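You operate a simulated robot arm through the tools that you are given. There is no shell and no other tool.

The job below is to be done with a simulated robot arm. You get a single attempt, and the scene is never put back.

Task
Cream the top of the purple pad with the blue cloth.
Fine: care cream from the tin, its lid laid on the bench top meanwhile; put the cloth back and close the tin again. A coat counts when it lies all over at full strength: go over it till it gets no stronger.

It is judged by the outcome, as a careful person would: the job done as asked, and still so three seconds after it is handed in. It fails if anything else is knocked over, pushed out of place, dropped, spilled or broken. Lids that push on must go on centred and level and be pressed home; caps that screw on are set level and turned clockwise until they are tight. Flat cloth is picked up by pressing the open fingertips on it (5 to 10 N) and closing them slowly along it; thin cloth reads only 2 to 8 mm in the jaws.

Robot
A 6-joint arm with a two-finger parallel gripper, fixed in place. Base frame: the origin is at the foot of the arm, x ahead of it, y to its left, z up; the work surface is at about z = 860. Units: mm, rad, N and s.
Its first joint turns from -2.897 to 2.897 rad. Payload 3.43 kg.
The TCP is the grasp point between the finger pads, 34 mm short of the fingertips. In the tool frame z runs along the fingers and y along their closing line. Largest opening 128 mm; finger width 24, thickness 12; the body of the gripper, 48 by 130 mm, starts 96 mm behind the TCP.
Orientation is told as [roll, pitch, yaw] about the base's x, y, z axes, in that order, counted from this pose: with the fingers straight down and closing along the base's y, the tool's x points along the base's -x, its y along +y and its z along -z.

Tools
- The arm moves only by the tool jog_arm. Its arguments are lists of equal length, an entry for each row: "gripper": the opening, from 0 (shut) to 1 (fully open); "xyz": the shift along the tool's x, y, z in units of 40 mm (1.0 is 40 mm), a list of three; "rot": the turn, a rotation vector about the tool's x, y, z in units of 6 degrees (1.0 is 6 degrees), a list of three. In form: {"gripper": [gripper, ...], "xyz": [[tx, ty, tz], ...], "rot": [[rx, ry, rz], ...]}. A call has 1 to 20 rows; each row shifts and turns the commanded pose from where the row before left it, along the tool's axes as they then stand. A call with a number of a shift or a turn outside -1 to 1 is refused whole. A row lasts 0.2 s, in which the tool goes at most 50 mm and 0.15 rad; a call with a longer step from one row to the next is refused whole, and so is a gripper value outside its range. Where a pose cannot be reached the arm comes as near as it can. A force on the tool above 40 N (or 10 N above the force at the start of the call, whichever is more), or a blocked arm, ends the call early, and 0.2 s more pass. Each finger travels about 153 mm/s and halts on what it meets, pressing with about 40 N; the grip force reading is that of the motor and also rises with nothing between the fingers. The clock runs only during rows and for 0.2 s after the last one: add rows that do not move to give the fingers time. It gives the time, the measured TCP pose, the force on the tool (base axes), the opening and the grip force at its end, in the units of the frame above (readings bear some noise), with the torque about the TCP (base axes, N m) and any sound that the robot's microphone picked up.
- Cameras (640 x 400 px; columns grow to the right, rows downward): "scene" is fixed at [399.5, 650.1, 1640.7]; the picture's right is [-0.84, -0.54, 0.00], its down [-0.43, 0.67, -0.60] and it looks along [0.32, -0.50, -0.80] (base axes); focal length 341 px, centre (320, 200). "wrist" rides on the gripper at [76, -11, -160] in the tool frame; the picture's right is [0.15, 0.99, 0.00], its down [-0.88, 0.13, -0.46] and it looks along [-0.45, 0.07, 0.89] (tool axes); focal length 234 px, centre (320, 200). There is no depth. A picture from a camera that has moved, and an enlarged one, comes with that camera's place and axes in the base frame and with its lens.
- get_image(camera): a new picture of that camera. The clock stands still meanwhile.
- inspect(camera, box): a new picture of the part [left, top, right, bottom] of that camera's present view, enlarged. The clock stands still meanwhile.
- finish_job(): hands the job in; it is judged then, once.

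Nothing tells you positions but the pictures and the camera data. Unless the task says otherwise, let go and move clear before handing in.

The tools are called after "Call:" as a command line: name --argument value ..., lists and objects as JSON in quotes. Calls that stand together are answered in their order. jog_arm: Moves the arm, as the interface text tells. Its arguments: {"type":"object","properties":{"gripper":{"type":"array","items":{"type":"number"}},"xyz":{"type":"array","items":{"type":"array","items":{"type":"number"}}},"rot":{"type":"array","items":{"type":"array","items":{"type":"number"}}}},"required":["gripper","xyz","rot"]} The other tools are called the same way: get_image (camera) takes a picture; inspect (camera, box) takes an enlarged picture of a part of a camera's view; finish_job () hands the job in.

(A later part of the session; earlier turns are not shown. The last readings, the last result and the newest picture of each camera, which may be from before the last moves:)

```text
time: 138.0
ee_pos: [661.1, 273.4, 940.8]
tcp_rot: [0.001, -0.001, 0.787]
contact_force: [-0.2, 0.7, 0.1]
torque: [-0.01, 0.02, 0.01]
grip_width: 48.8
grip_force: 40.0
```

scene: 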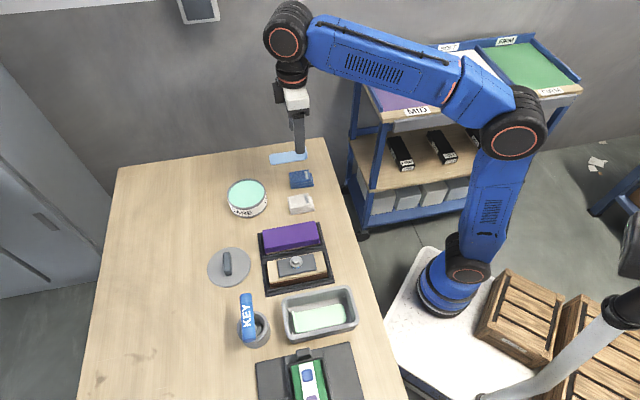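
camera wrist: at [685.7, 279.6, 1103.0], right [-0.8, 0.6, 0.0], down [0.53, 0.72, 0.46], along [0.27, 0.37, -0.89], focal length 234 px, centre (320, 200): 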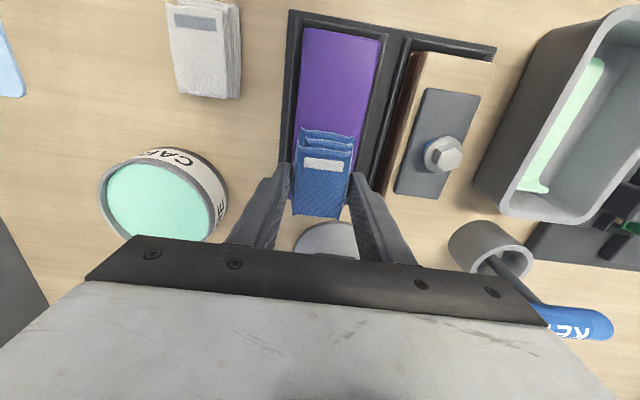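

Call:
jog_arm --gripper '[0.2, 0.2, 0.2, 0.2]' --xyz '[[0, 0, 0.02], [0, 0, 0.02], [0, 0, 0], [0, 0, 0]]' --rot '[[0, 0, 0], [0, 0, 0], [0, 0, 0], [0, 0, 0]]'

```text
time: 139.0
ee_pos: [661.0, 272.3, 939.6]
tcp_rot: [-0.001, -0.003, 0.789]
contact_force: [3.6, 2.5, 19.6]
torque: [0.5, -0.55, -0.07]
grip_width: 48.9
grip_force: 40.1
```

The contact sits at the cloth's far end, so the cloth is slightly tilted and the near pad edge gets little pressure. I'll shift the cloth beyond the near end so its far half rubs that edge, wiping across.

Call:
jog_arm --gripper '[0.2, 0.2, 0.2, 0.2, 0.2, 0.2]' --xyz '[[0, 0, -0.008], [0.15, 0, 0], [0.15, 0, 0], [0.1, 0, 0], [0, 0, 0], [0, 0, 0]]' --rot '[[0, 0, 0], [0, 0, 0], [0, 0, 0], [0, 0, 0], [0, 0, 0], [0, 0, 0]]'

Call:
inspect --camera "scene" --box '[270, 195, 350, 270]'

```text
time: 140.4
ee_pos: [649.1, 261.5, 939.3]
tcp_rot: [0.0, -0.002, 0.787]
contact_force: [1.2, 3.0, 16.2]
torque: [0.46, -0.38, 0.03]
grip_width: 48.5
grip_force: 39.9
```

```text
5.33 times, centred on (310, 232) of scene
camera zoom: at [399.5, 650.1, 1640.7], right [-0.84, -0.54, 0.0], down [-0.43, 0.67, -0.6], along [0.32, -0.5, -0.8], focal length 1819 px, centre (373, 27)
```

zoom: 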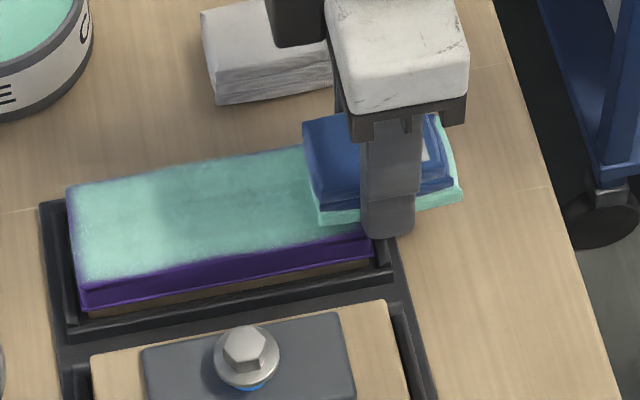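

Call:
jog_arm --gripper '[0.2, 0.2, 0.2, 0.2, 0.2, 0.2, 0.2, 0.2, 0.2, 0.2, 0.2, 0.2, 0.2, 0.2, 0.2, 0.2, 0.2]' --xyz '[[0, 0.15, 0], [0, 0.15, 0], [0, -0.15, 0], [0, -0.15, 0], [0, -0.15, 0], [0, -0.15, 0], [0, -0.15, 0], [0.1, 0, 0], [0, 0.15, 0], [0, 0.15, 0], [0, 0.15, 0], [0, 0.15, 0], [0, 0.15, 0], [0, -0.15, 0], [0, -0.15, 0], [0, 0, 0], [0, 0, 0]]' --rot '[[0, 0, 0], [0, 0, 0], [0, 0, 0], [0, 0, 0], [0, 0, 0], [0, 0, 0], [0, 0, 0], [0, 0, 0], [0, 0, 0], [0, 0, 0], [0, 0, 0], [0, 0, 0], [0, 0, 0], [0, 0, 0], [0, 0, 0], [0, 0, 0], [0, 0, 0]]'

Call:
inspect --camera "scene" --box '[270, 195, 350, 270]'

```text
time: 144.0
ee_pos: [649.0, 258.5, 939.3]
tcp_rot: [-0.001, -0.001, 0.786]
contact_force: [0.8, -0.4, -0.9]
torque: [0.01, 0.03, -0.01]
grip_width: 48.7
grip_force: 40.6
```

```text
5.33 times, centred on (310, 232) of scene
camera zoom: at [399.5, 650.1, 1640.7], right [-0.84, -0.54, 0.0], down [-0.43, 0.67, -0.6], along [0.32, -0.5, -0.8], focal length 1819 px, centre (373, 27)
```

zoom: 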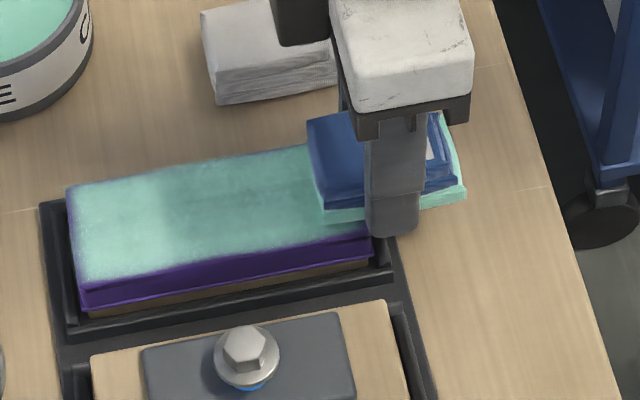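

Call:
jog_arm --gripper '[0.2, 0.2, 0.2, 0.2, 0.2]' --xyz '[[-0.1, 0, 0.015], [0, 0, 0.015], [0, 0, 0.005], [0, 0, 0], [0, 0, 0]]' --rot '[[0, 0, 0], [0, 0, 0], [0, 0, 0], [0, 0, 0], [0, 0, 0]]'

```text
time: 145.2
ee_pos: [649.5, 260.6, 937.9]
tcp_rot: [0.0, -0.003, 0.788]
contact_force: [5.7, -0.2, 21.8]
torque: [0.39, -0.56, -0.07]
grip_width: 48.8
grip_force: 39.7
```

Call:
jog_arm --gripper '[0.2, 0.2, 0.2, 0.2, 0.2, 0.2, 0.2, 0.2, 0.2, 0.2, 0.2, 0.2, 0.2]' --xyz '[[0, 0.15, 0], [0, 0.15, 0], [0, 0.1, 0], [0, -0.15, 0], [0, -0.15, 0], [0, -0.15, 0], [0, -0.15, 0], [0, -0.15, 0], [0, 0.15, 0], [0, 0.15, 0], [0, 0.05, 0], [0, 0, 0], [0, 0, 0]]' --rot '[[0, 0, 0], [0, 0, 0], [0, 0, 0], [0, 0, 0], [0, 0, 0], [0, 0, 0], [0, 0, 0], [0, 0, 0], [0, 0, 0], [0, 0, 0], [0, 0, 0], [0, 0, 0], [0, 0, 0]]'

```text
time: 147.2
ee_pos: [658.5, 253.1, 937.4]
tcp_rot: [-0.006, -0.004, 0.783]
contact_force: [0.5, -3.5, 8.5]
torque: [0.07, 0.04, -0.02]
grip_width: 49.0
grip_force: 40.7
stopped in row 10: the force on the tool passed its limit at 44 N (the readings are from after the stop); the commanded pose is now the measured one
```

The force limit tripped at that edge. I'll lift off and look before going on.

Call:
jog_arm --gripper '[0.2, 0.2, 0.2, 0.2, 0.2, 0.2, 0.2]' --xyz '[[0, 0, -0.2], [0, 0, -0.8], [0, 0, -0.8], [-0.7, 0, -0.3], [-0.7, 0, 0], [-0.7, 0, 0], [0, 0, 0]]' --rot '[[0, 0, 0], [0, 0, 0], [0, 0, 0], [0, 0, 0], [0, 0, 0], [0, 0, 0], [0, 0, 0]]'

Call:
inspect --camera "scene" --box '[245, 195, 345, 275]'

Call:
get_image --camera "wrist"

Call:
inspect --camera "wrist" --box '[260, 0, 420, 220]'

```text
time: 148.8
ee_pos: [715.8, 310.8, 1021.8]
tcp_rot: [-0.005, -0.005, 0.785]
contact_force: [0.0, -0.4, -1.4]
torque: [0.03, -0.05, 0.02]
grip_width: 48.6
grip_force: 40.1
```

```text
5.00 times, centred on (295, 235) of scene
camera zoom: at [399.5, 650.1, 1640.7], right [-0.84, -0.54, 0.0], down [-0.43, 0.67, -0.6], along [0.32, -0.5, -0.8], focal length 1705 px, centre (445, 25)
```

zoom: 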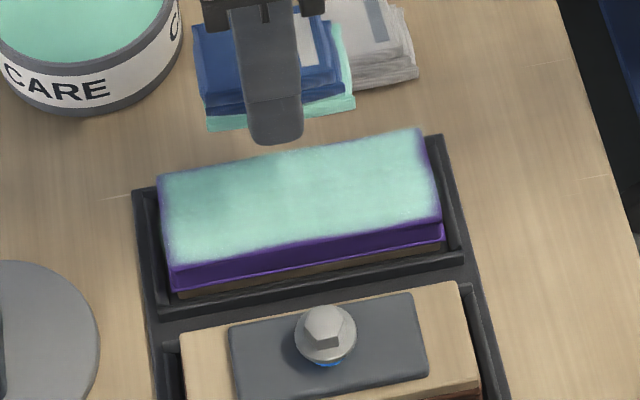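

```text
taken
camera wrist: at [669.2, 249.8, 1181.2], right [-0.8, 0.6, -0.01], down [0.53, 0.71, 0.46], along [0.28, 0.36, -0.89], focal length 234 px, centre (320, 200)
```

wrist: 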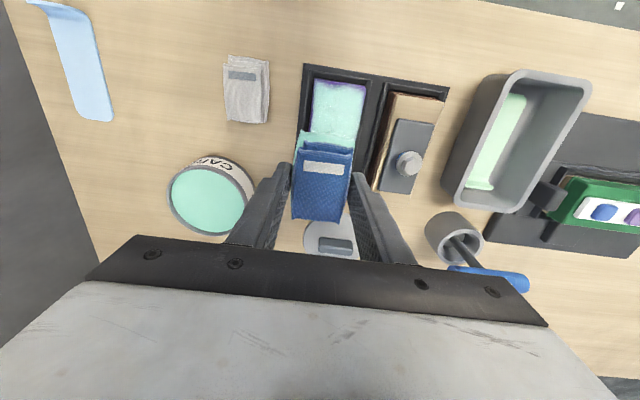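

```text
1.82 times, centred on (340, 110) of wrist
camera zoom: at [669.2, 249.8, 1181.2], right [-0.8, 0.6, -0.01], down [0.53, 0.71, 0.46], along [0.28, 0.36, -0.89], focal length 426 px, centre (284, 364)
```

zoom: 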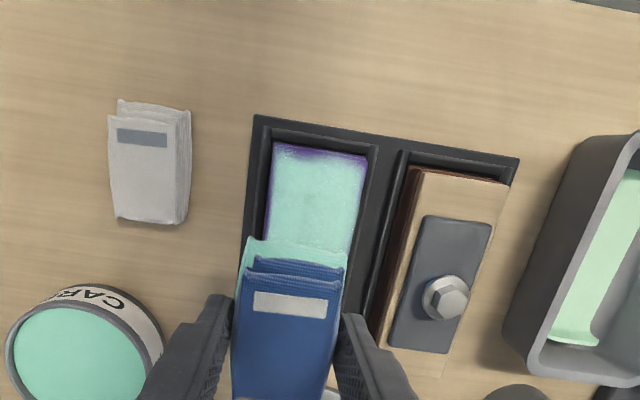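

The pad is in place and nearly all mint. To rub the outermost edges properly, I'll tilt the tool about 2° so the pressure sits on the near edge and wipe across it there.

Call:
jog_arm --gripper '[0.2, 0.2, 0.2, 0.2, 0.2, 0.2, 0.2]' --xyz '[[0, 0, 0], [0, 0, 0], [0.6, 0.1, 0], [0.6, 0.1, 0], [0.6, 0.1, 0], [0, 0, 0], [0, 0, 0]]' --rot '[[-0.0477, 0.0477, 0], [0, 0, 0], [0, 0, 0], [0, 0, 0], [0, 0, 0], [0, 0, 0], [0, 0, 0]]'

```text
time: 150.4
ee_pos: [659.7, 270.7, 1024.1]
tcp_rot: [-0.001, 0.002, 0.784]
contact_force: [0.1, -0.3, 0.3]
torque: [0.01, -0.01, 0.01]
grip_width: 48.8
grip_force: 40.0
```

Call:
jog_arm --gripper '[0.2, 0.2, 0.2, 0.2, 0.2, 0.2, 0.2]' --xyz '[[0, 0, 0.5], [0, 0, 0.7], [0, 0, 0.5], [0, 0, 0.2], [0, 0, 0.05], [0, 0, 0], [0, 0, 0]]' --rot '[[0, -0.333, 0], [0, 0, 0], [0, 0, 0], [0, 0, 0], [0, 0, 0], [0, 0, 0], [0, 0, 0]]'

Call:
inspect --camera "scene" --box '[265, 195, 345, 270]'

```text
time: 152.0
ee_pos: [661.2, 272.1, 942.7]
tcp_rot: [-0.001, -0.034, 0.784]
contact_force: [0.1, -1.0, -0.9]
torque: [0.01, -0.02, 0.02]
grip_width: 48.6
grip_force: 40.2
```

```text
5.33 times, centred on (305, 232) of scene
camera zoom: at [399.5, 650.1, 1640.7], right [-0.84, -0.54, 0.0], down [-0.43, 0.67, -0.6], along [0.32, -0.5, -0.8], focal length 1819 px, centre (400, 27)
```

zoom: 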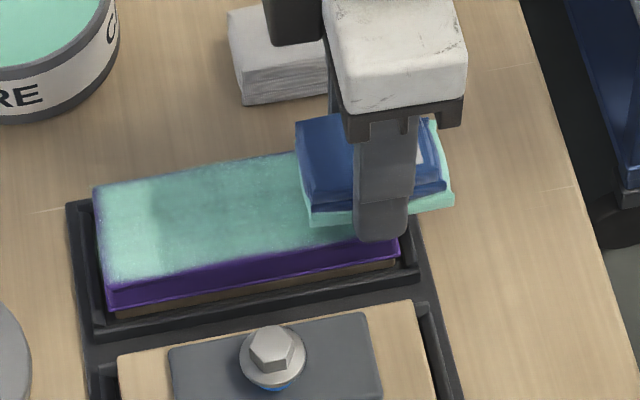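

Call:
jog_arm --gripper '[0.2, 0.2, 0.2, 0.2, 0.2]' --xyz '[[0.1, 0, 0.03], [0, 0, 0.03], [0, 0, 0.02], [0, 0, 0], [0, 0, 0]]' --rot '[[0, 0, 0], [0, 0, 0], [0, 0, 0], [0, 0, 0], [0, 0, 0]]'

```text
time: 153.2
ee_pos: [657.3, 269.0, 940.3]
tcp_rot: [-0.001, -0.033, 0.784]
contact_force: [0.2, -1.0, 0.2]
torque: [-0.01, 0.0, 0.01]
grip_width: 48.6
grip_force: 39.7
```

Call:
jog_arm --gripper '[0.2, 0.2, 0.2, 0.2, 0.2]' --xyz '[[0, 0, 0.02], [0, 0, 0.02], [0, 0, 0.02], [0, 0, 0], [0, 0, 0]]' --rot '[[0, 0, 0], [0, 0, 0], [0, 0, 0], [0, 0, 0], [0, 0, 0]]'

```text
time: 154.4
ee_pos: [656.9, 269.5, 937.6]
tcp_rot: [0.0, -0.033, 0.783]
contact_force: [-0.2, 0.0, 1.0]
torque: [0.0, 0.0, -0.01]
grip_width: 48.9
grip_force: 39.4
```

Call:
jog_arm --gripper '[0.2, 0.2, 0.2, 0.2]' --xyz '[[0, 0, 0.02], [0, 0, 0.01], [0, 0, 0], [0, 0, 0]]' --rot '[[0, 0, 0], [0, 0, 0], [0, 0, 0], [0, 0, 0]]'

Call:
inspect --camera "scene" --box '[275, 205, 335, 255]'

```text
time: 155.4
ee_pos: [656.9, 268.0, 937.5]
tcp_rot: [-0.001, -0.036, 0.783]
contact_force: [-0.7, 3.1, 25.6]
torque: [0.01, 0.1, -0.06]
grip_width: 48.8
grip_force: 40.3
```

```text
8.00 times, centred on (305, 230) of scene
camera zoom: at [399.5, 650.1, 1640.7], right [-0.84, -0.54, 0.0], down [-0.43, 0.67, -0.6], along [0.32, -0.5, -0.8], focal length 2728 px, centre (440, -40)
```

zoom: 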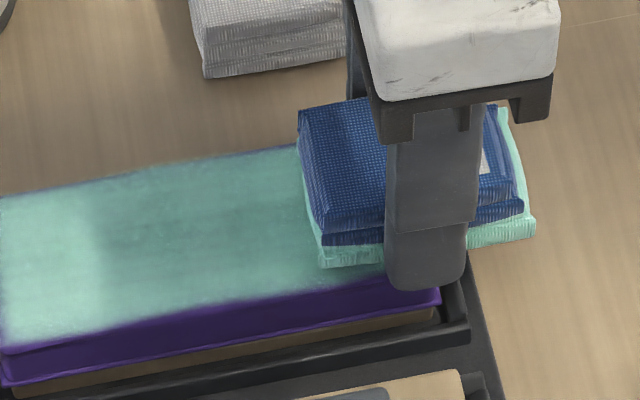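

Now the pressure is right at the near edge. Wiping across it.

Call:
jog_arm --gripper '[0.2, 0.2, 0.2, 0.2, 0.2, 0.2, 0.2, 0.2, 0.2, 0.2, 0.2, 0.2, 0.2, 0.2, 0.2, 0.2, 0.2, 0.2]' --xyz '[[0, 0, -0.012], [0, 0.13, 0], [0, 0.13, 0], [0, 0.13, 0], [0, -0.13, 0], [0, -0.13, 0], [0, -0.13, 0], [0, -0.13, 0], [0, -0.13, 0], [0, -0.13, 0], [0, 0.13, 0], [0, 0.13, 0], [0, 0.13, 0], [0, 0.13, 0], [0, 0.13, 0], [0, 0.13, 0], [0, 0, 0], [0, 0, 0]]' --rot '[[0, 0, 0], [0, 0, 0], [0, 0, 0], [0, 0, 0], [0, 0, 0], [0, 0, 0], [0, 0, 0], [0, 0, 0], [0, 0, 0], [0, 0, 0], [0, 0, 0], [0, 0, 0], [0, 0, 0], [0, 0, 0], [0, 0, 0], [0, 0, 0], [0, 0, 0], [0, 0, 0]]'

Call:
inspect --camera "scene" --box '[275, 205, 335, 255]'

```text
time: 159.2
ee_pos: [646.5, 279.9, 937.5]
tcp_rot: [0.0, -0.034, 0.783]
contact_force: [7.1, -6.2, 32.9]
torque: [-0.5, -0.26, 0.05]
grip_width: 48.6
grip_force: 39.8
```

```text
8.00 times, centred on (305, 230) of scene
camera zoom: at [399.5, 650.1, 1640.7], right [-0.84, -0.54, 0.0], down [-0.43, 0.67, -0.6], along [0.32, -0.5, -0.8], focal length 2728 px, centre (440, -40)
```

zoom: 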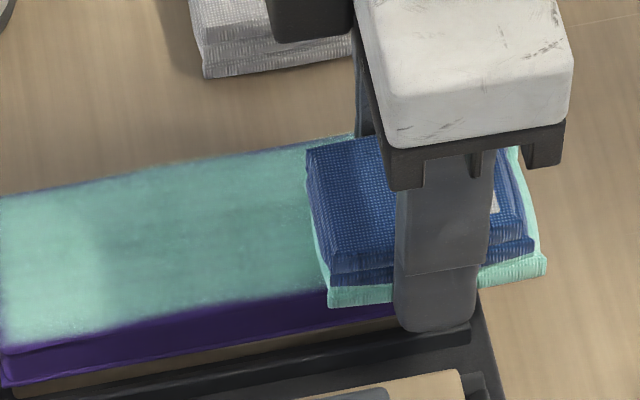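

Call:
jog_arm --gripper '[0.2, 0.2, 0.2, 0.2, 0.2, 0.2, 0.2, 0.2, 0.2, 0.2, 0.2, 0.2]' --xyz '[[0, 0, -0.014], [0, -0.13, 0], [0, -0.13, 0], [0, -0.13, 0], [0, -0.13, 0], [0, -0.13, 0], [0, 0.13, 0], [0, 0.13, 0], [0, 0, -0.2], [0, 0, -0.8], [0, 0, -0.8], [0, 0, 0]]' --rot '[[0, 0, 0], [0, 0, 0], [0, 0, 0], [0, 0, 0], [0, 0, 0], [0, 0, 0], [0, 0, 0], [0, 0, 0], [0, 0, 0], [0, 0, 0], [0, 0, 0], [0, 0, 0]]'

Call:
jog_arm --gripper '[0.2, 0.2, 0.2, 0.2, 0.2, 0.2, 0.2, 0.2]' --xyz '[[0, 0, 0], [0, 0, 0], [-0.9, 0, 0], [-0.9, 0, 0], [-0.9, 0, 0], [-0.5, 0, 0], [0, 0, 0], [0, 0, 0]]' --rot '[[0, 0.333, 0], [0, 0.333, 0], [0, 0, 0], [0, 0, 0], [0, 0, 0], [0, 0, 0], [0, 0, 0], [0, 0, 0]]'

Call:
inspect --camera "scene" --box '[250, 200, 340, 275]'

Call:
inspect --camera "wrist" --box '[250, 0, 430, 150]'

```text
time: 161.8
ee_pos: [653.4, 265.7, 1008.6]
tcp_rot: [0.0, -0.032, 0.784]
contact_force: [0.0, 0.1, -1.3]
torque: [-0.03, 0.03, 0.03]
grip_width: 49.0
grip_force: 39.9
```

```text
time: 163.6
ee_pos: [742.3, 357.8, 1004.8]
tcp_rot: [0.001, 0.035, 0.785]
contact_force: [0.2, -0.9, -1.2]
torque: [-0.01, 0.01, 0.01]
grip_width: 48.8
grip_force: 40.1
```

```text
5.33 times, centred on (295, 238) of scene
camera zoom: at [399.5, 650.1, 1640.7], right [-0.84, -0.54, 0.0], down [-0.43, 0.67, -0.6], along [0.32, -0.5, -0.8], focal length 1819 px, centre (453, 0)
```

zoom: 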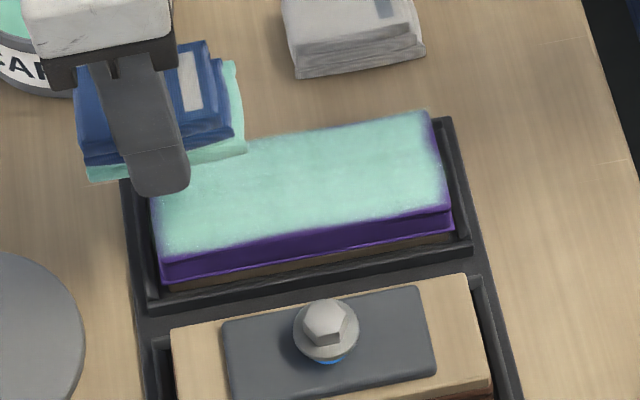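

```text
2.67 times, centred on (340, 75) of wrist
camera zoom: at [702.3, 300.2, 1167.8], right [-0.8, 0.6, 0.01], down [0.54, 0.73, 0.42], along [0.25, 0.34, -0.91], focal length 624 px, centre (267, 533)
```

zoom: 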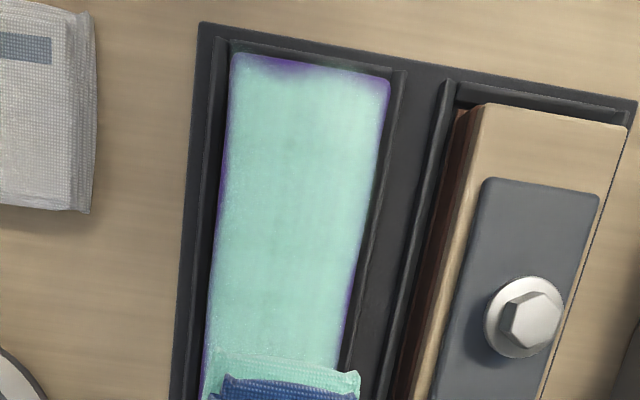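

Call:
inspect --camera "wrist" --box '[305, 5, 365, 55]'

Call:
inspect --camera "scene" --box '[295, 215, 330, 245]'

```text
8.00 times, centred on (335, 30) of wrist
camera zoom: at [702.3, 300.2, 1167.8], right [-0.8, 0.6, 0.01], down [0.54, 0.73, 0.42], along [0.25, 0.34, -0.91], focal length 1873 px, centre (200, 1560)
```

zoom: 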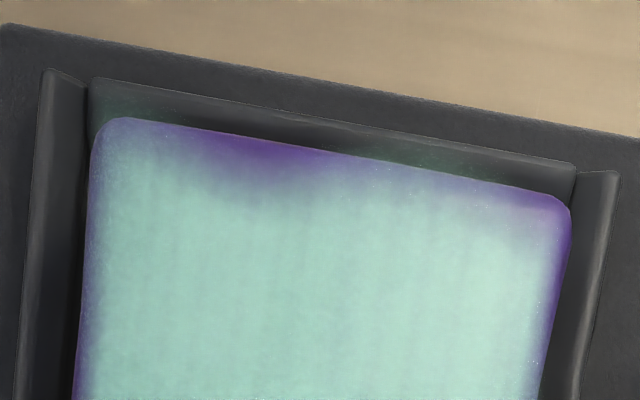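

```text
13.33 times, centred on (312, 230) of scene
camera zoom: at [399.5, 650.1, 1640.7], right [-0.84, -0.54, 0.0], down [-0.43, 0.67, -0.6], along [0.32, -0.5, -0.8], focal length 4547 px, centre (420, -200)
```

zoom: 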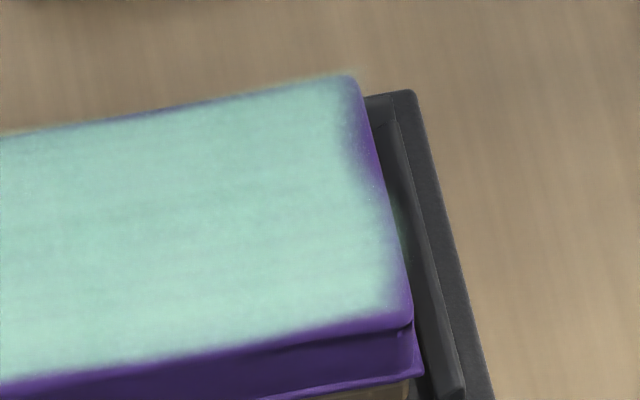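

The paint pattern shows that cream goes on at the cloth's corner contacts, and a notch remains mid near edge that those never crossed. I'll do the far edge first, sweeping a wider range so the cloth corners cross the whole edge.

Call:
jog_arm --gripper '[0.2, 0.2, 0.2, 0.2, 0.2, 0.2, 0.2]' --xyz '[[-0.1, 0, 0.5], [0, 0, 0.5], [0, 0, 0.4], [0, 0, 0.1], [0, 0, 0.05], [0, 0, 0], [0, 0, 0]]' --rot '[[0, 0, 0], [0, 0, 0], [0, 0, 0], [0, 0, 0], [0, 0, 0], [0, 0, 0], [0, 0, 0]]'

Call:
jog_arm --gripper '[0.2, 0.2, 0.2, 0.2, 0.2]' --xyz '[[0, 0, 0.03], [0, 0, 0.03], [0, 0, 0.02], [0, 0, 0], [0, 0, 0]]' --rot '[[0, 0, 0], [0, 0, 0], [0, 0, 0], [0, 0, 0], [0, 0, 0]]'

```text
time: 165.2
ee_pos: [745.9, 357.9, 942.7]
tcp_rot: [0.0, 0.037, 0.785]
contact_force: [-0.3, 0.4, -0.3]
torque: [-0.01, -0.01, 0.0]
grip_width: 48.7
grip_force: 39.9
```

```text
time: 166.4
ee_pos: [746.5, 360.1, 939.9]
tcp_rot: [0.0, 0.035, 0.783]
contact_force: [0.7, 0.6, -0.6]
torque: [0.0, 0.02, 0.0]
grip_width: 48.9
grip_force: 39.9
```

Call:
jog_arm --gripper '[0.2, 0.2, 0.2, 0.2, 0.2]' --xyz '[[0, 0, 0.02], [0, 0, 0.02], [0, 0, 0.02], [0, 0, 0], [0, 0, 0]]' --rot '[[0, 0, 0], [0, 0, 0], [0, 0, 0], [0, 0, 0], [0, 0, 0]]'

```text
time: 167.6
ee_pos: [746.9, 357.8, 937.8]
tcp_rot: [-0.002, 0.036, 0.783]
contact_force: [1.4, 0.7, 5.5]
torque: [0.09, -0.06, -0.01]
grip_width: 48.7
grip_force: 39.6
```

Call:
jog_arm --gripper '[0.2, 0.2, 0.2, 0.2, 0.2, 0.2, 0.2, 0.2, 0.2, 0.2, 0.2, 0.2, 0.2, 0.2, 0.2]' --xyz '[[0, 0, 0.012], [0, 0.13, 0], [0, 0.13, 0], [0, 0.13, 0], [0, -0.13, 0], [0, -0.13, 0], [0, -0.13, 0], [0, -0.13, 0], [0, -0.13, 0], [0, -0.13, 0], [0, -0.13, 0], [0, -0.13, 0], [0, -0.13, 0], [0, 0, 0], [0, 0, 0]]' --rot '[[0, 0, 0], [0, 0, 0], [0, 0, 0], [0, 0, 0], [0, 0, 0], [0, 0, 0], [0, 0, 0], [0, 0, 0], [0, 0, 0], [0, 0, 0], [0, 0, 0], [0, 0, 0], [0, 0, 0], [0, 0, 0], [0, 0, 0]]'

Call:
inspect --camera "scene" --box '[250, 205, 310, 265]'

```text
time: 170.8
ee_pos: [767.7, 336.9, 936.8]
tcp_rot: [0.001, 0.037, 0.785]
contact_force: [-5.1, 6.3, 27.0]
torque: [0.63, 0.26, 0.06]
grip_width: 48.8
grip_force: 39.8
```

```text
6.67 times, centred on (280, 235) of scene
camera zoom: at [399.5, 650.1, 1640.7], right [-0.84, -0.54, 0.0], down [-0.43, 0.67, -0.6], along [0.32, -0.5, -0.8], focal length 2274 px, centre (587, -33)
```

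zoom: 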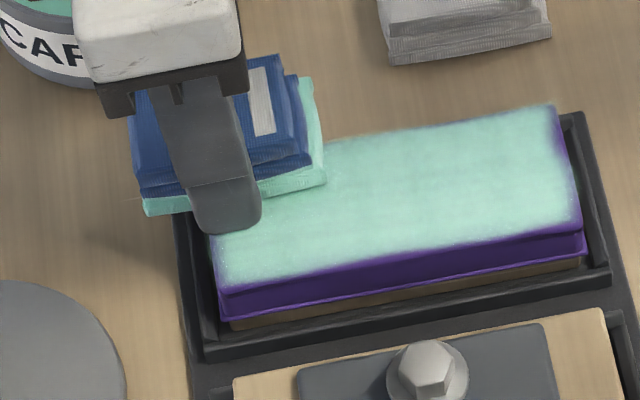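

Call:
jog_arm --gripper '[0.2, 0.2, 0.2, 0.2, 0.2, 0.2, 0.2, 0.2, 0.2, 0.2, 0.2, 0.2, 0.2, 0.2, 0.2, 0.2, 0.2]' --xyz '[[0, 0, -0.014], [0, 0.13, 0], [0, 0.13, 0], [0, 0.13, 0], [0, 0.13, 0], [0, 0.13, 0], [0, 0.13, 0], [0, 0.13, 0], [0, 0.13, 0], [0, -0.13, 0], [0, -0.13, 0], [0, -0.13, 0], [0, -0.13, 0], [0, -0.13, 0], [0, 0, -0.2], [0, 0, -0.6], [0, 0, 0]]' --rot '[[0, 0, 0], [0, 0, 0], [0, 0, 0], [0, 0, 0], [0, 0, 0], [0, 0, 0], [0, 0, 0], [0, 0, 0], [0, 0, 0], [0, 0, 0], [0, 0, 0], [0, 0, 0], [0, 0, 0], [0, 0, 0], [0, 0, 0], [0, 0, 0], [0, 0, 0]]'

Call:
inspect --camera "scene" --box '[250, 205, 340, 275]'

```text
time: 174.4
ee_pos: [757.4, 348.8, 970.4]
tcp_rot: [-0.001, 0.035, 0.783]
contact_force: [0.3, 0.2, -1.1]
torque: [-0.01, -0.01, 0.0]
grip_width: 48.8
grip_force: 40.0
```

```text
5.71 times, centred on (295, 240) of scene
camera zoom: at [399.5, 650.1, 1640.7], right [-0.84, -0.54, 0.0], down [-0.43, 0.67, -0.6], along [0.32, -0.5, -0.8], focal length 1949 px, centre (463, -29)
```

zoom: 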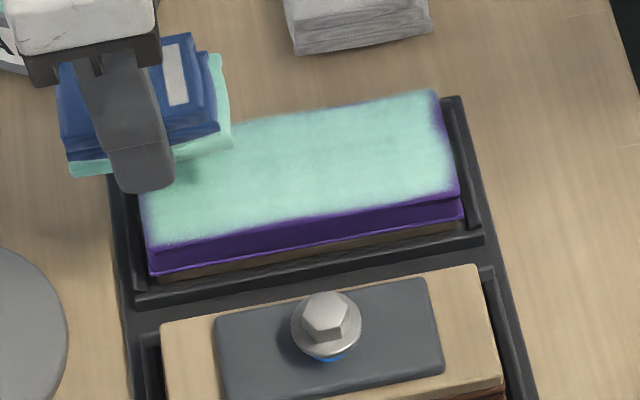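

Call:
jog_arm --gripper '[0.2, 0.2, 0.2, 0.2, 0.2, 0.2, 0.2]' --xyz '[[0, 0, 0], [0, 0, 0], [0.2, -0.2, 0.3], [0, 0, 0.3], [0, 0, 0.12], [0, 0, 0], [0, 0, 0]]' --rot '[[0, -0.333, 0], [-0.333, 0, 0], [0, 0, 0], [0, 0, 0], [0, 0, 0], [0, 0, 0], [0, 0, 0]]'

Call:
jog_arm --gripper '[0.2, 0.2, 0.2, 0.2, 0.2]' --xyz '[[0, 0, 0.03], [0, 0, 0.03], [0, 0, 0.02], [0, 0, 0], [0, 0, 0]]' --rot '[[0, 0, 0], [0, 0, 0], [0, 0, 0], [0, 0, 0], [0, 0, 0]]'

```text
time: 176.0
ee_pos: [756.5, 338.3, 941.2]
tcp_rot: [0.035, 0.003, 0.785]
contact_force: [0.1, -0.5, -0.4]
torque: [0.01, 0.02, -0.01]
grip_width: 48.7
grip_force: 40.5
```

```text
time: 177.2
ee_pos: [757.2, 336.8, 938.3]
tcp_rot: [0.035, 0.001, 0.784]
contact_force: [-1.0, 0.7, -0.7]
torque: [0.0, 0.04, -0.01]
grip_width: 48.5
grip_force: 40.1
```

Call:
jog_arm --gripper '[0.2, 0.2, 0.2, 0.2, 0.2]' --xyz '[[0, 0, 0.02], [0, 0, 0.02], [0, 0, 0.02], [0, 0, 0], [0, 0, 0]]' --rot '[[0, 0, 0], [0, 0, 0], [0, 0, 0], [0, 0, 0], [0, 0, 0]]'

```text
time: 178.4
ee_pos: [756.9, 338.2, 935.8]
tcp_rot: [0.035, -0.001, 0.783]
contact_force: [-0.4, 2.0, 17.1]
torque: [-0.13, 0.02, -0.03]
grip_width: 48.9
grip_force: 40.1
```

Call:
jog_arm --gripper '[0.2, 0.2, 0.2, 0.2, 0.2, 0.2, 0.2, 0.2]' --xyz '[[0.2, 0, -0.004], [0.2, 0, 0], [0.2, 0, 0], [0.2, 0, 0], [0.2, 0, 0], [0.2, 0, 0], [0.2, 0, 0], [0, 0, 0]]' --rot '[[0, 0, 0], [0, 0, 0], [0, 0, 0], [0, 0, 0], [0, 0, 0], [0, 0, 0], [0, 0, 0], [0, 0, 0]]'

Call:
inspect --camera "scene" --box '[250, 205, 340, 275]'

```text
time: 180.2
ee_pos: [716.3, 296.2, 935.4]
tcp_rot: [0.036, 0.003, 0.782]
contact_force: [0.8, 0.8, 11.5]
torque: [0.07, -0.17, -0.01]
grip_width: 48.7
grip_force: 40.5
```

```text
5.71 times, centred on (295, 240) of scene
camera zoom: at [399.5, 650.1, 1640.7], right [-0.84, -0.54, 0.0], down [-0.43, 0.67, -0.6], along [0.32, -0.5, -0.8], focal length 1949 px, centre (463, -29)
```

zoom: 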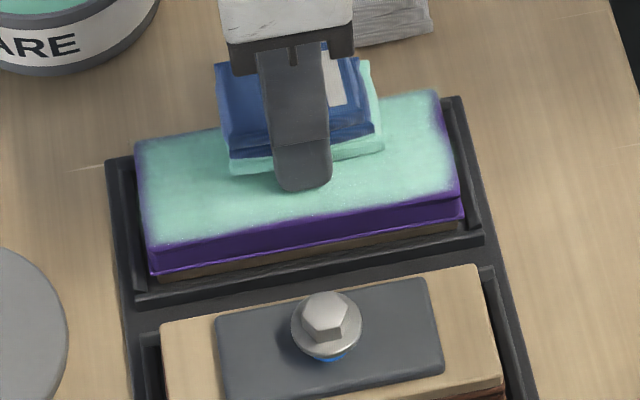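

Call:
jog_arm --gripper '[0.2, 0.2, 0.2, 0.2, 0.2, 0.2, 0.2, 0.2]' --xyz '[[0.2, 0, 0], [0.2, 0, 0], [0.2, 0, 0], [0.2, 0, 0], [0.2, 0, 0], [0.2, 0, 0], [0.2, 0, 0], [0, 0, 0]]' --rot '[[0, 0, 0], [0, 0, 0], [0, 0, 0], [0, 0, 0], [0, 0, 0], [0, 0, 0], [0, 0, 0], [0, 0, 0]]'

Call:
jog_arm --gripper '[0.2, 0.2, 0.2, 0.2, 0.2, 0.2, 0.2, 0.2]' --xyz '[[0, 0, 0], [-0.2, 0, 0], [-0.2, 0, 0], [-0.2, 0, 0], [-0.2, 0, 0], [-0.2, 0, 0], [-0.2, 0, 0], [0, 0, 0]]' --rot '[[0, 0, 0], [0, 0, 0], [0, 0, 0], [0, 0, 0], [0, 0, 0], [0, 0, 0], [0, 0, 0], [0, 0, 0]]'

```text
time: 182.0
ee_pos: [677.7, 256.7, 936.9]
tcp_rot: [0.034, 0.0, 0.784]
contact_force: [3.8, 2.2, 26.4]
torque: [0.12, -0.43, 0.01]
grip_width: 48.9
grip_force: 39.6
```

```text
time: 182.8
ee_pos: [687.8, 268.3, 936.4]
tcp_rot: [0.036, 0.001, 0.784]
contact_force: [-4.5, -3.9, 13.8]
torque: [-0.24, 0.09, -0.05]
grip_width: 48.5
grip_force: 39.9
stopped in row 4: the force on the tool passed its limit at 41 N (the readings are from after the stop); the commanded pose is now the measured one
```

Call:
jog_arm --gripper '[0.2, 0.2, 0.2, 0.2, 0.2, 0.2]' --xyz '[[0, 0, -0.25], [0, 0, 0], [0, 0, 0], [0.52, -0.2, 0], [0, 0, 0], [0, 0, 0]]' --rot '[[0, 0, 0], [0.333, 0, 0], [0, -0.333, 0], [0, 0, 0], [0, 0, 0], [0, 0, 0]]'

Call:
inspect --camera "scene" --box '[265, 195, 345, 270]'

```text
time: 184.2
ee_pos: [679.2, 248.7, 945.7]
tcp_rot: [-0.001, -0.03, 0.785]
contact_force: [0.3, 0.5, 0.1]
torque: [0.02, 0.01, 0.0]
grip_width: 48.9
grip_force: 39.4
```

```text
5.33 times, centred on (305, 232) of scene
camera zoom: at [399.5, 650.1, 1640.7], right [-0.84, -0.54, 0.0], down [-0.43, 0.67, -0.6], along [0.32, -0.5, -0.8], focal length 1819 px, centre (400, 27)
```

zoom: 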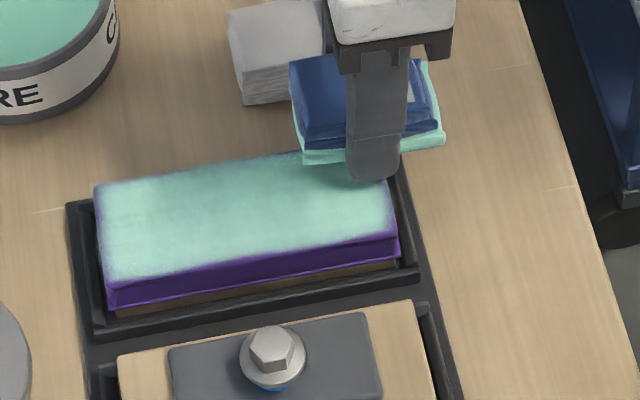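

Call:
jog_arm --gripper '[0.2, 0.2, 0.2, 0.2, 0.2, 0.2]' --xyz '[[0, 0, 0.08], [0, 0, 0.05], [0, 0, 0.03], [0, 0, 0.03], [0, 0, 0], [0, 0, 0]]' --rot '[[0, 0, 0], [0, 0, 0], [0, 0, 0], [0, 0, 0], [0, 0, 0], [0, 0, 0]]'

```text
time: 185.6
ee_pos: [679.5, 248.3, 936.6]
tcp_rot: [0.003, -0.034, 0.784]
contact_force: [1.0, 0.1, 1.6]
torque: [-0.01, -0.02, -0.01]
grip_width: 48.8
grip_force: 40.0
```

Call:
jog_arm --gripper '[0.2, 0.2, 0.2, 0.2]' --xyz '[[0, 0, 0.02], [0, 0, 0.01], [0, 0, 0], [0, 0, 0]]' --rot '[[0, 0, 0], [0, 0, 0], [0, 0, 0], [0, 0, 0]]'

```text
time: 186.6
ee_pos: [678.9, 248.3, 937.0]
tcp_rot: [-0.001, -0.035, 0.784]
contact_force: [-1.5, -0.9, 14.8]
torque: [0.04, 0.28, 0.01]
grip_width: 48.6
grip_force: 39.3
```

Call:
jog_arm --gripper '[0.2, 0.2, 0.2, 0.2, 0.2, 0.2, 0.2, 0.2, 0.2, 0.2, 0.2, 0.2, 0.2, 0.2, 0.2, 0.2, 0.2, 0.2]' --xyz '[[0, 0, -0.004], [0, 0.1, 0], [0, 0.1, 0], [0, 0.1, 0], [0, 0.1, 0], [0, -0.1, 0], [0, -0.1, 0], [0, -0.1, 0], [0, -0.1, 0], [0, 0.1, 0], [0, 0.1, 0], [0, 0.1, 0], [0, 0.1, 0], [0, 0.1, 0], [0, 0.1, 0], [0, 0.1, 0], [0, 0, 0], [0, 0, 0]]' --rot '[[0, 0, 0], [0, 0, 0], [0, 0, 0], [0, 0, 0], [0, 0, 0], [0, 0, 0], [0, 0, 0], [0, 0, 0], [0, 0, 0], [0, 0, 0], [0, 0, 0], [0, 0, 0], [0, 0, 0], [0, 0, 0], [0, 0, 0], [0, 0, 0], [0, 0, 0], [0, 0, 0]]'

Call:
inspect --camera "scene" --box '[275, 205, 335, 255]'

```text
time: 189.5
ee_pos: [667.4, 259.9, 936.8]
tcp_rot: [-0.003, -0.035, 0.782]
contact_force: [2.0, -3.4, 9.2]
torque: [-0.13, 0.06, 0.02]
grip_width: 48.8
grip_force: 39.9
stopped in row 14: the force on the tool passed its limit at 45 N (the readings are from after the stop); the commanded pose is now the measured one
```

```text
8.00 times, centred on (305, 230) of scene
camera zoom: at [399.5, 650.1, 1640.7], right [-0.84, -0.54, 0.0], down [-0.43, 0.67, -0.6], along [0.32, -0.5, -0.8], focal length 2728 px, centre (440, -40)
```

zoom: 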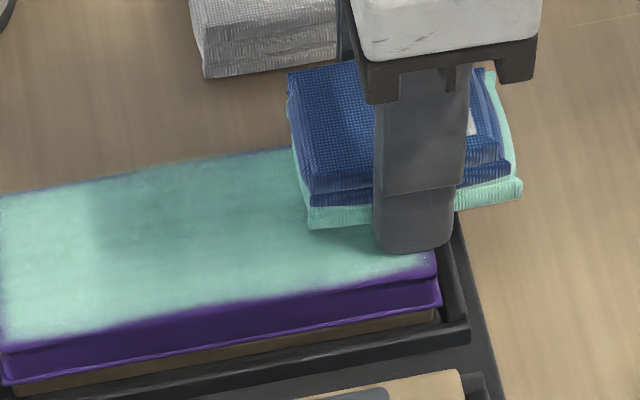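

Call:
jog_arm --gripper '[0.2, 0.2, 0.2, 0.2, 0.2, 0.2, 0.2, 0.2, 0.2]' --xyz '[[0, 0, -0.3], [0, 0, -0.8], [0, 0, -0.8], [0, 0, 0], [-0.8, 0, 0], [-0.8, 0, 0], [-0.8, 0, 0], [-0.6, 0.2, 0], [0, 0, 0]]' --rot '[[0, 0, 0], [0, 0, 0], [0, 0, 0], [0, 0.333, 0], [0, 0, 0], [0, 0, 0], [0, 0, 0], [0, 0, 0], [0, 0, 0]]'

Call:
inspect --camera "wrist" --box '[250, 0, 430, 150]'

Call:
inspect --camera "scene" --box '[255, 210, 335, 270]'

```text
time: 191.5
ee_pos: [741.6, 350.8, 1010.1]
tcp_rot: [-0.001, 0.002, 0.781]
contact_force: [-0.1, 0.2, 0.1]
torque: [0.02, -0.01, 0.0]
grip_width: 49.0
grip_force: 39.8
```

```text
2.67 times, centred on (340, 75) of wrist
camera zoom: at [697.8, 289.0, 1170.2], right [-0.8, 0.6, 0.0], down [0.53, 0.71, 0.45], along [0.27, 0.36, -0.89], focal length 624 px, centre (267, 533)
```

zoom: 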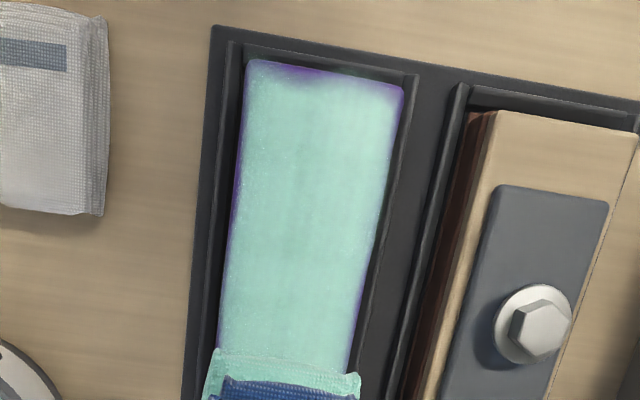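

```text
6.67 times, centred on (295, 240) of scene
camera zoom: at [399.5, 650.1, 1640.7], right [-0.84, -0.54, 0.0], down [-0.43, 0.67, -0.6], along [0.32, -0.5, -0.8], focal length 2274 px, centre (487, -67)
```

zoom: 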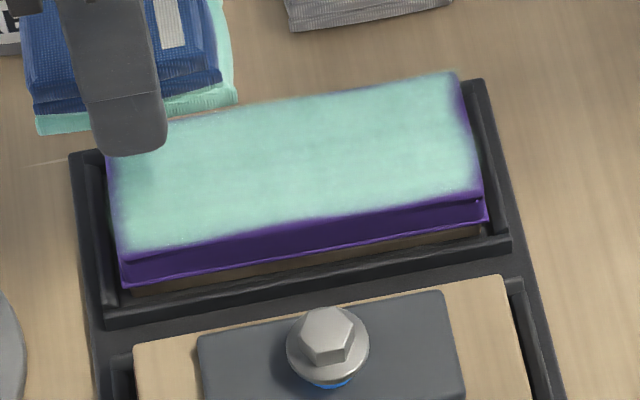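

Call:
inspect --camera "wrist" --box '[308, 10, 368, 60]'

Call:
inspect --camera "wrist" --box '[300, 70, 370, 140]'

Call:
inspect --camera "scene" --box '[265, 222, 300, 252]'

Call:
inspect --camera "scene" --box '[295, 215, 330, 245]'

```text
8.00 times, centred on (338, 35) of wrist
camera zoom: at [697.8, 289.0, 1170.2], right [-0.8, 0.6, 0.0], down [0.53, 0.71, 0.45], along [0.27, 0.36, -0.89], focal length 1873 px, centre (176, 1520)
```

zoom: 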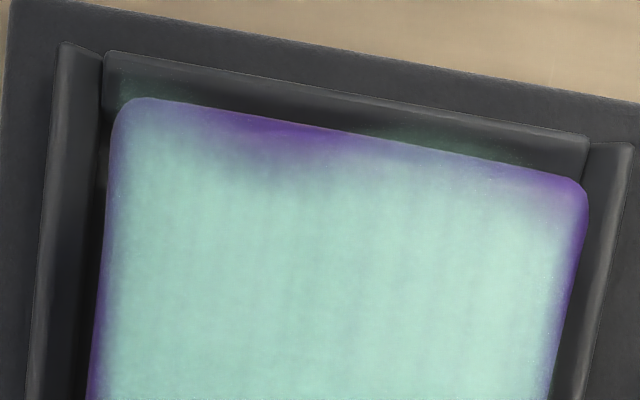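

```text
5.71 times, centred on (335, 105) of wrist
camera zoom: at [697.8, 289.0, 1170.2], right [-0.8, 0.6, 0.0], down [0.53, 0.71, 0.45], along [0.27, 0.36, -0.89], focal length 1338 px, centre (234, 743)
```

zoom: 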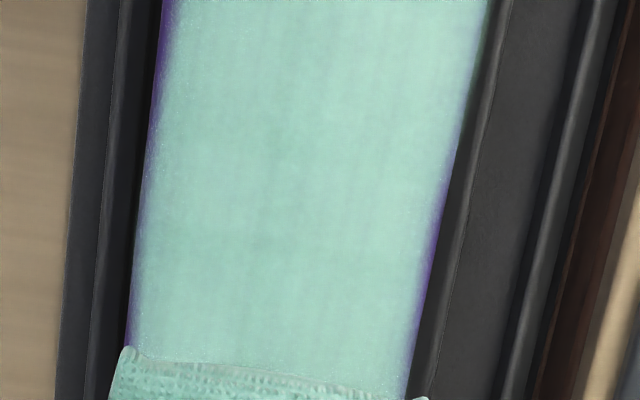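

```text
13.33 times, centred on (282, 237) of scene
camera zoom: at [399.5, 650.1, 1640.7], right [-0.84, -0.54, 0.0], down [-0.43, 0.67, -0.6], along [0.32, -0.5, -0.8], focal length 4547 px, centre (820, -293)
```

zoom: 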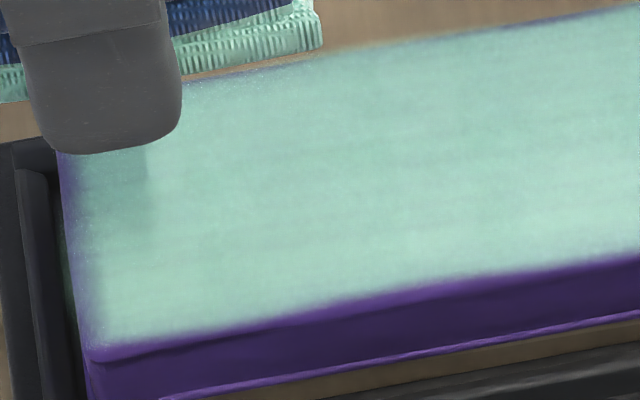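

```text
13.33 times, centred on (312, 230) of scene
camera zoom: at [399.5, 650.1, 1640.7], right [-0.84, -0.54, 0.0], down [-0.43, 0.67, -0.6], along [0.32, -0.5, -0.8], focal length 4547 px, centre (420, -200)
```

zoom: 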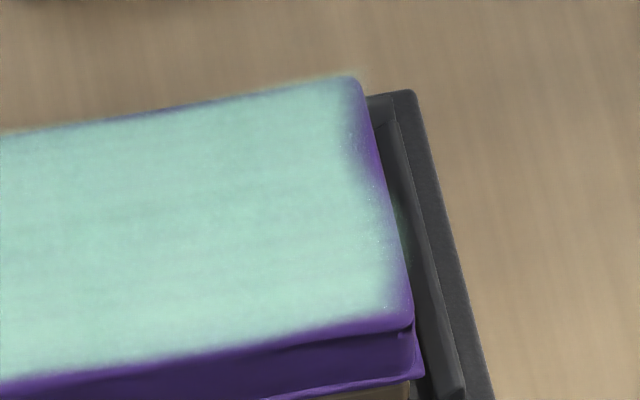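

The near edge still has a faint band, and the notch is shrinking. I'll make several one-way sweeps along the near edge with the cloth's side edges crossing the whole width.

Call:
jog_arm --gripper '[0.2, 0.2, 0.2, 0.2, 0.2, 0.2, 0.2, 0.2, 0.2, 0.2]' --xyz '[[0.953, 0.21, 0], [0.953, 0.21, 0], [0.953, 0.21, 0], [0, 0, 0.5], [0, 0, 0.6], [0, 0, 0.4], [0, 0, 0.2], [0, 0, 0.06], [0, 0, 0], [0, 0, 0]]' --rot '[[0, 0, 0], [0, 0, 0], [0, 0, 0], [0, -0.333, 0], [0, 0, 0], [0, 0, 0], [0, 0, 0], [0, 0, 0], [0, 0, 0], [0, 0, 0]]'

Call:
inspect --camera "scene" --box '[275, 205, 345, 265]'

```text
time: 193.7
ee_pos: [648.3, 286.6, 940.4]
tcp_rot: [-0.001, -0.032, 0.783]
contact_force: [0.1, -0.6, -0.3]
torque: [0.0, 0.01, 0.0]
grip_width: 48.6
grip_force: 40.4
```

```text
6.67 times, centred on (310, 235) of scene
camera zoom: at [399.5, 650.1, 1640.7], right [-0.84, -0.54, 0.0], down [-0.43, 0.67, -0.6], along [0.32, -0.5, -0.8], focal length 2274 px, centre (387, -33)
```

zoom: 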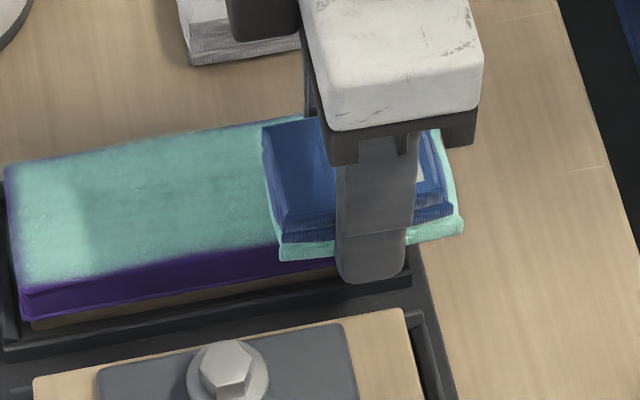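

Call:
jog_arm --gripper '[0.2, 0.2, 0.2, 0.2, 0.2, 0.2]' --xyz '[[0.1, 0.1, 0.02], [0, 0, 0.03], [0, 0, 0.02], [0, 0, 0.02], [0, 0, 0], [0, 0, 0]]' --rot '[[0, 0, 0], [0, 0, 0], [0, 0, 0], [0, 0, 0], [0, 0, 0], [0, 0, 0]]'

```text
time: 195.1
ee_pos: [641.3, 286.5, 937.6]
tcp_rot: [-0.003, -0.033, 0.785]
contact_force: [-0.1, 0.0, -1.8]
torque: [-0.01, 0.01, 0.03]
grip_width: 48.9
grip_force: 40.2
```

Call:
jog_arm --gripper '[0.2, 0.2, 0.2, 0.2, 0.2]' --xyz '[[0, 0, 0.02], [0, 0, 0.02], [0, 0, 0.015], [0, 0, 0], [0, 0, 0]]' --rot '[[0, 0, 0], [0, 0, 0], [0, 0, 0], [0, 0, 0], [0, 0, 0]]'

```text
time: 196.3
ee_pos: [639.7, 287.7, 936.3]
tcp_rot: [-0.001, -0.037, 0.784]
contact_force: [0.6, 5.3, 32.2]
torque: [-0.44, -0.29, 0.1]
grip_width: 48.7
grip_force: 40.1
```

Call:
jog_arm --gripper '[0.2, 0.2, 0.2, 0.2, 0.2, 0.2, 0.2, 0.2, 0.2, 0.2, 0.2, 0.2, 0.2, 0.2, 0.2]' --xyz '[[0, 0, -0.02], [0, -0.1, 0], [0, -0.1, 0], [0, -0.1, 0], [0, -0.1, 0], [0, -0.1, 0], [0, -0.1, 0], [0, -0.1, 0], [0, -0.1, 0], [0, -0.1, 0], [0, -0.1, 0], [0, -0.1, 0], [0, -0.1, 0], [0, -0.1, 0], [0, 0, 0]]' --rot '[[0, 0, 0], [0, 0, 0], [0, 0, 0], [0, 0, 0], [0, 0, 0], [0, 0, 0], [0, 0, 0], [0, 0, 0], [0, 0, 0], [0, 0, 0], [0, 0, 0], [0, 0, 0], [0, 0, 0], [0, 0, 0], [0, 0, 0]]'

Call:
inspect --camera "scene" --box '[275, 205, 345, 265]'

```text
time: 198.1
ee_pos: [657.4, 269.3, 935.1]
tcp_rot: [0.003, -0.035, 0.785]
contact_force: [-14.3, 8.2, 10.8]
torque: [0.26, 0.57, -0.01]
grip_width: 49.0
grip_force: 39.8
stopped in row 8: the force on the tool passed its limit at 48 N (the readings are from after the stop); the commanded pose is now the measured one
```

```text
6.67 times, centred on (310, 235) of scene
camera zoom: at [399.5, 650.1, 1640.7], right [-0.84, -0.54, 0.0], down [-0.43, 0.67, -0.6], along [0.32, -0.5, -0.8], focal length 2274 px, centre (387, -33)
```

zoom: 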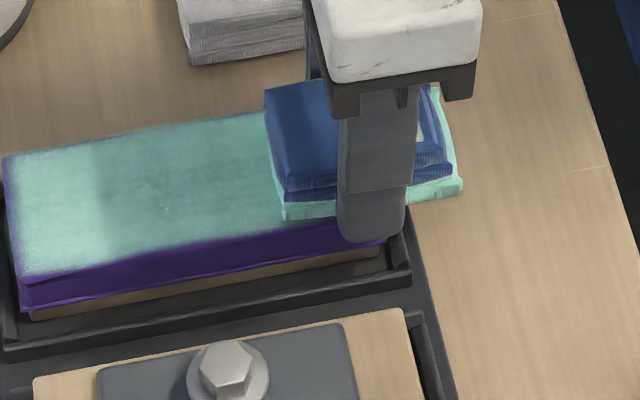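

The fingertips have crept too low, because the cloth slid up in the grip, and one fingertip pushed against the pad's side. I'll lift off right away and check the pad.

Call:
jog_arm --gripper '[0.2, 0.2, 0.2, 0.2, 0.2, 0.2, 0.2, 0.2, 0.2]' --xyz '[[0, 0.02, -0.15], [0, 0, -0.3], [0, 0, -0.8], [0, 0, -0.8], [-0.8, 0, 0], [-0.8, 0, 0], [-0.8, 0, 0], [-0.6, 0, 0], [0, 0, 0]]' --rot '[[0, 0, 0], [0, 0, 0], [0, 0, 0], [0, 0.333, 0], [0, 0, 0], [0, 0, 0], [0, 0, 0], [0, 0, 0], [0, 0, 0]]'

Call:
inspect --camera "scene" --box '[245, 205, 345, 285]'

Call:
inspect --camera "wrist" --box '[250, 0, 430, 150]'

```text
time: 200.1
ee_pos: [745.9, 354.0, 1018.5]
tcp_rot: [0.003, 0.002, 0.785]
contact_force: [-0.2, -0.3, -0.6]
torque: [0.0, 0.03, -0.02]
grip_width: 49.1
grip_force: 40.5
```

```text
5.00 times, centred on (295, 245) of scene
camera zoom: at [399.5, 650.1, 1640.7], right [-0.84, -0.54, 0.0], down [-0.43, 0.67, -0.6], along [0.32, -0.5, -0.8], focal length 1705 px, centre (445, -25)
```

zoom: 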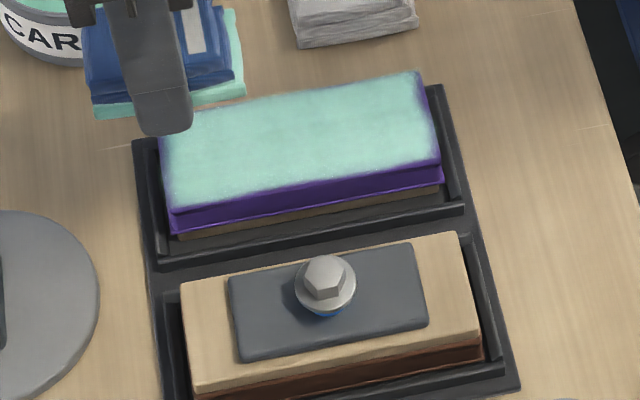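

```text
2.67 times, centred on (340, 75) of wrist
camera zoom: at [701.2, 292.3, 1178.1], right [-0.8, 0.6, 0.0], down [0.53, 0.71, 0.45], along [0.27, 0.37, -0.89], focal length 624 px, centre (267, 533)
```

zoom: 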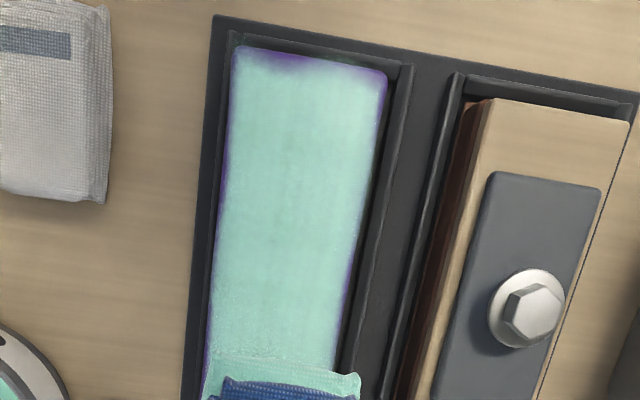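

The pad block was nudged about 6 mm sideways inside its tray recess but still sits level in it. I'll set the cloth down on the pad and regrip it higher so the fingertips have clearance again.

Call:
jog_arm --gripper '[0.2, 0.2, 0.2, 0.2, 0.2, 0.2, 0.2, 0.2]' --xyz '[[0.72, -0.02, 0], [0.72, -0.02, 0], [0, 0, 0.6], [0, 0, 0.7], [0, 0, 0.45], [0, 0, 0.08], [0, 0, 0], [0, 0, 0]]' --rot '[[0.029, -0.019, 0], [0, 0, 0], [0, 0, 0], [0, 0, 0], [0, 0, 0], [0, 0, 0], [0, 0, 0], [0, 0, 0]]'

Call:
jog_arm --gripper '[0.2, 0.2, 0.2, 0.2, 0.2]' --xyz '[[0, 0, 0.03], [0, 0, 0.03], [0, 0, 0.02], [0, 0, 0], [0, 0, 0]]' --rot '[[0, 0, 0], [0, 0, 0], [0, 0, 0], [0, 0, 0], [0, 0, 0]]'

```text
time: 201.9
ee_pos: [702.6, 309.9, 943.7]
tcp_rot: [-0.001, 0.001, 0.785]
contact_force: [-0.3, 0.4, -0.1]
torque: [0.02, 0.02, 0.0]
grip_width: 48.5
grip_force: 40.3
```

```text
time: 203.1
ee_pos: [702.9, 309.7, 939.5]
tcp_rot: [-0.001, 0.0, 0.785]
contact_force: [0.8, -0.8, -1.0]
torque: [0.0, 0.0, -0.01]
grip_width: 48.5
grip_force: 40.1
```

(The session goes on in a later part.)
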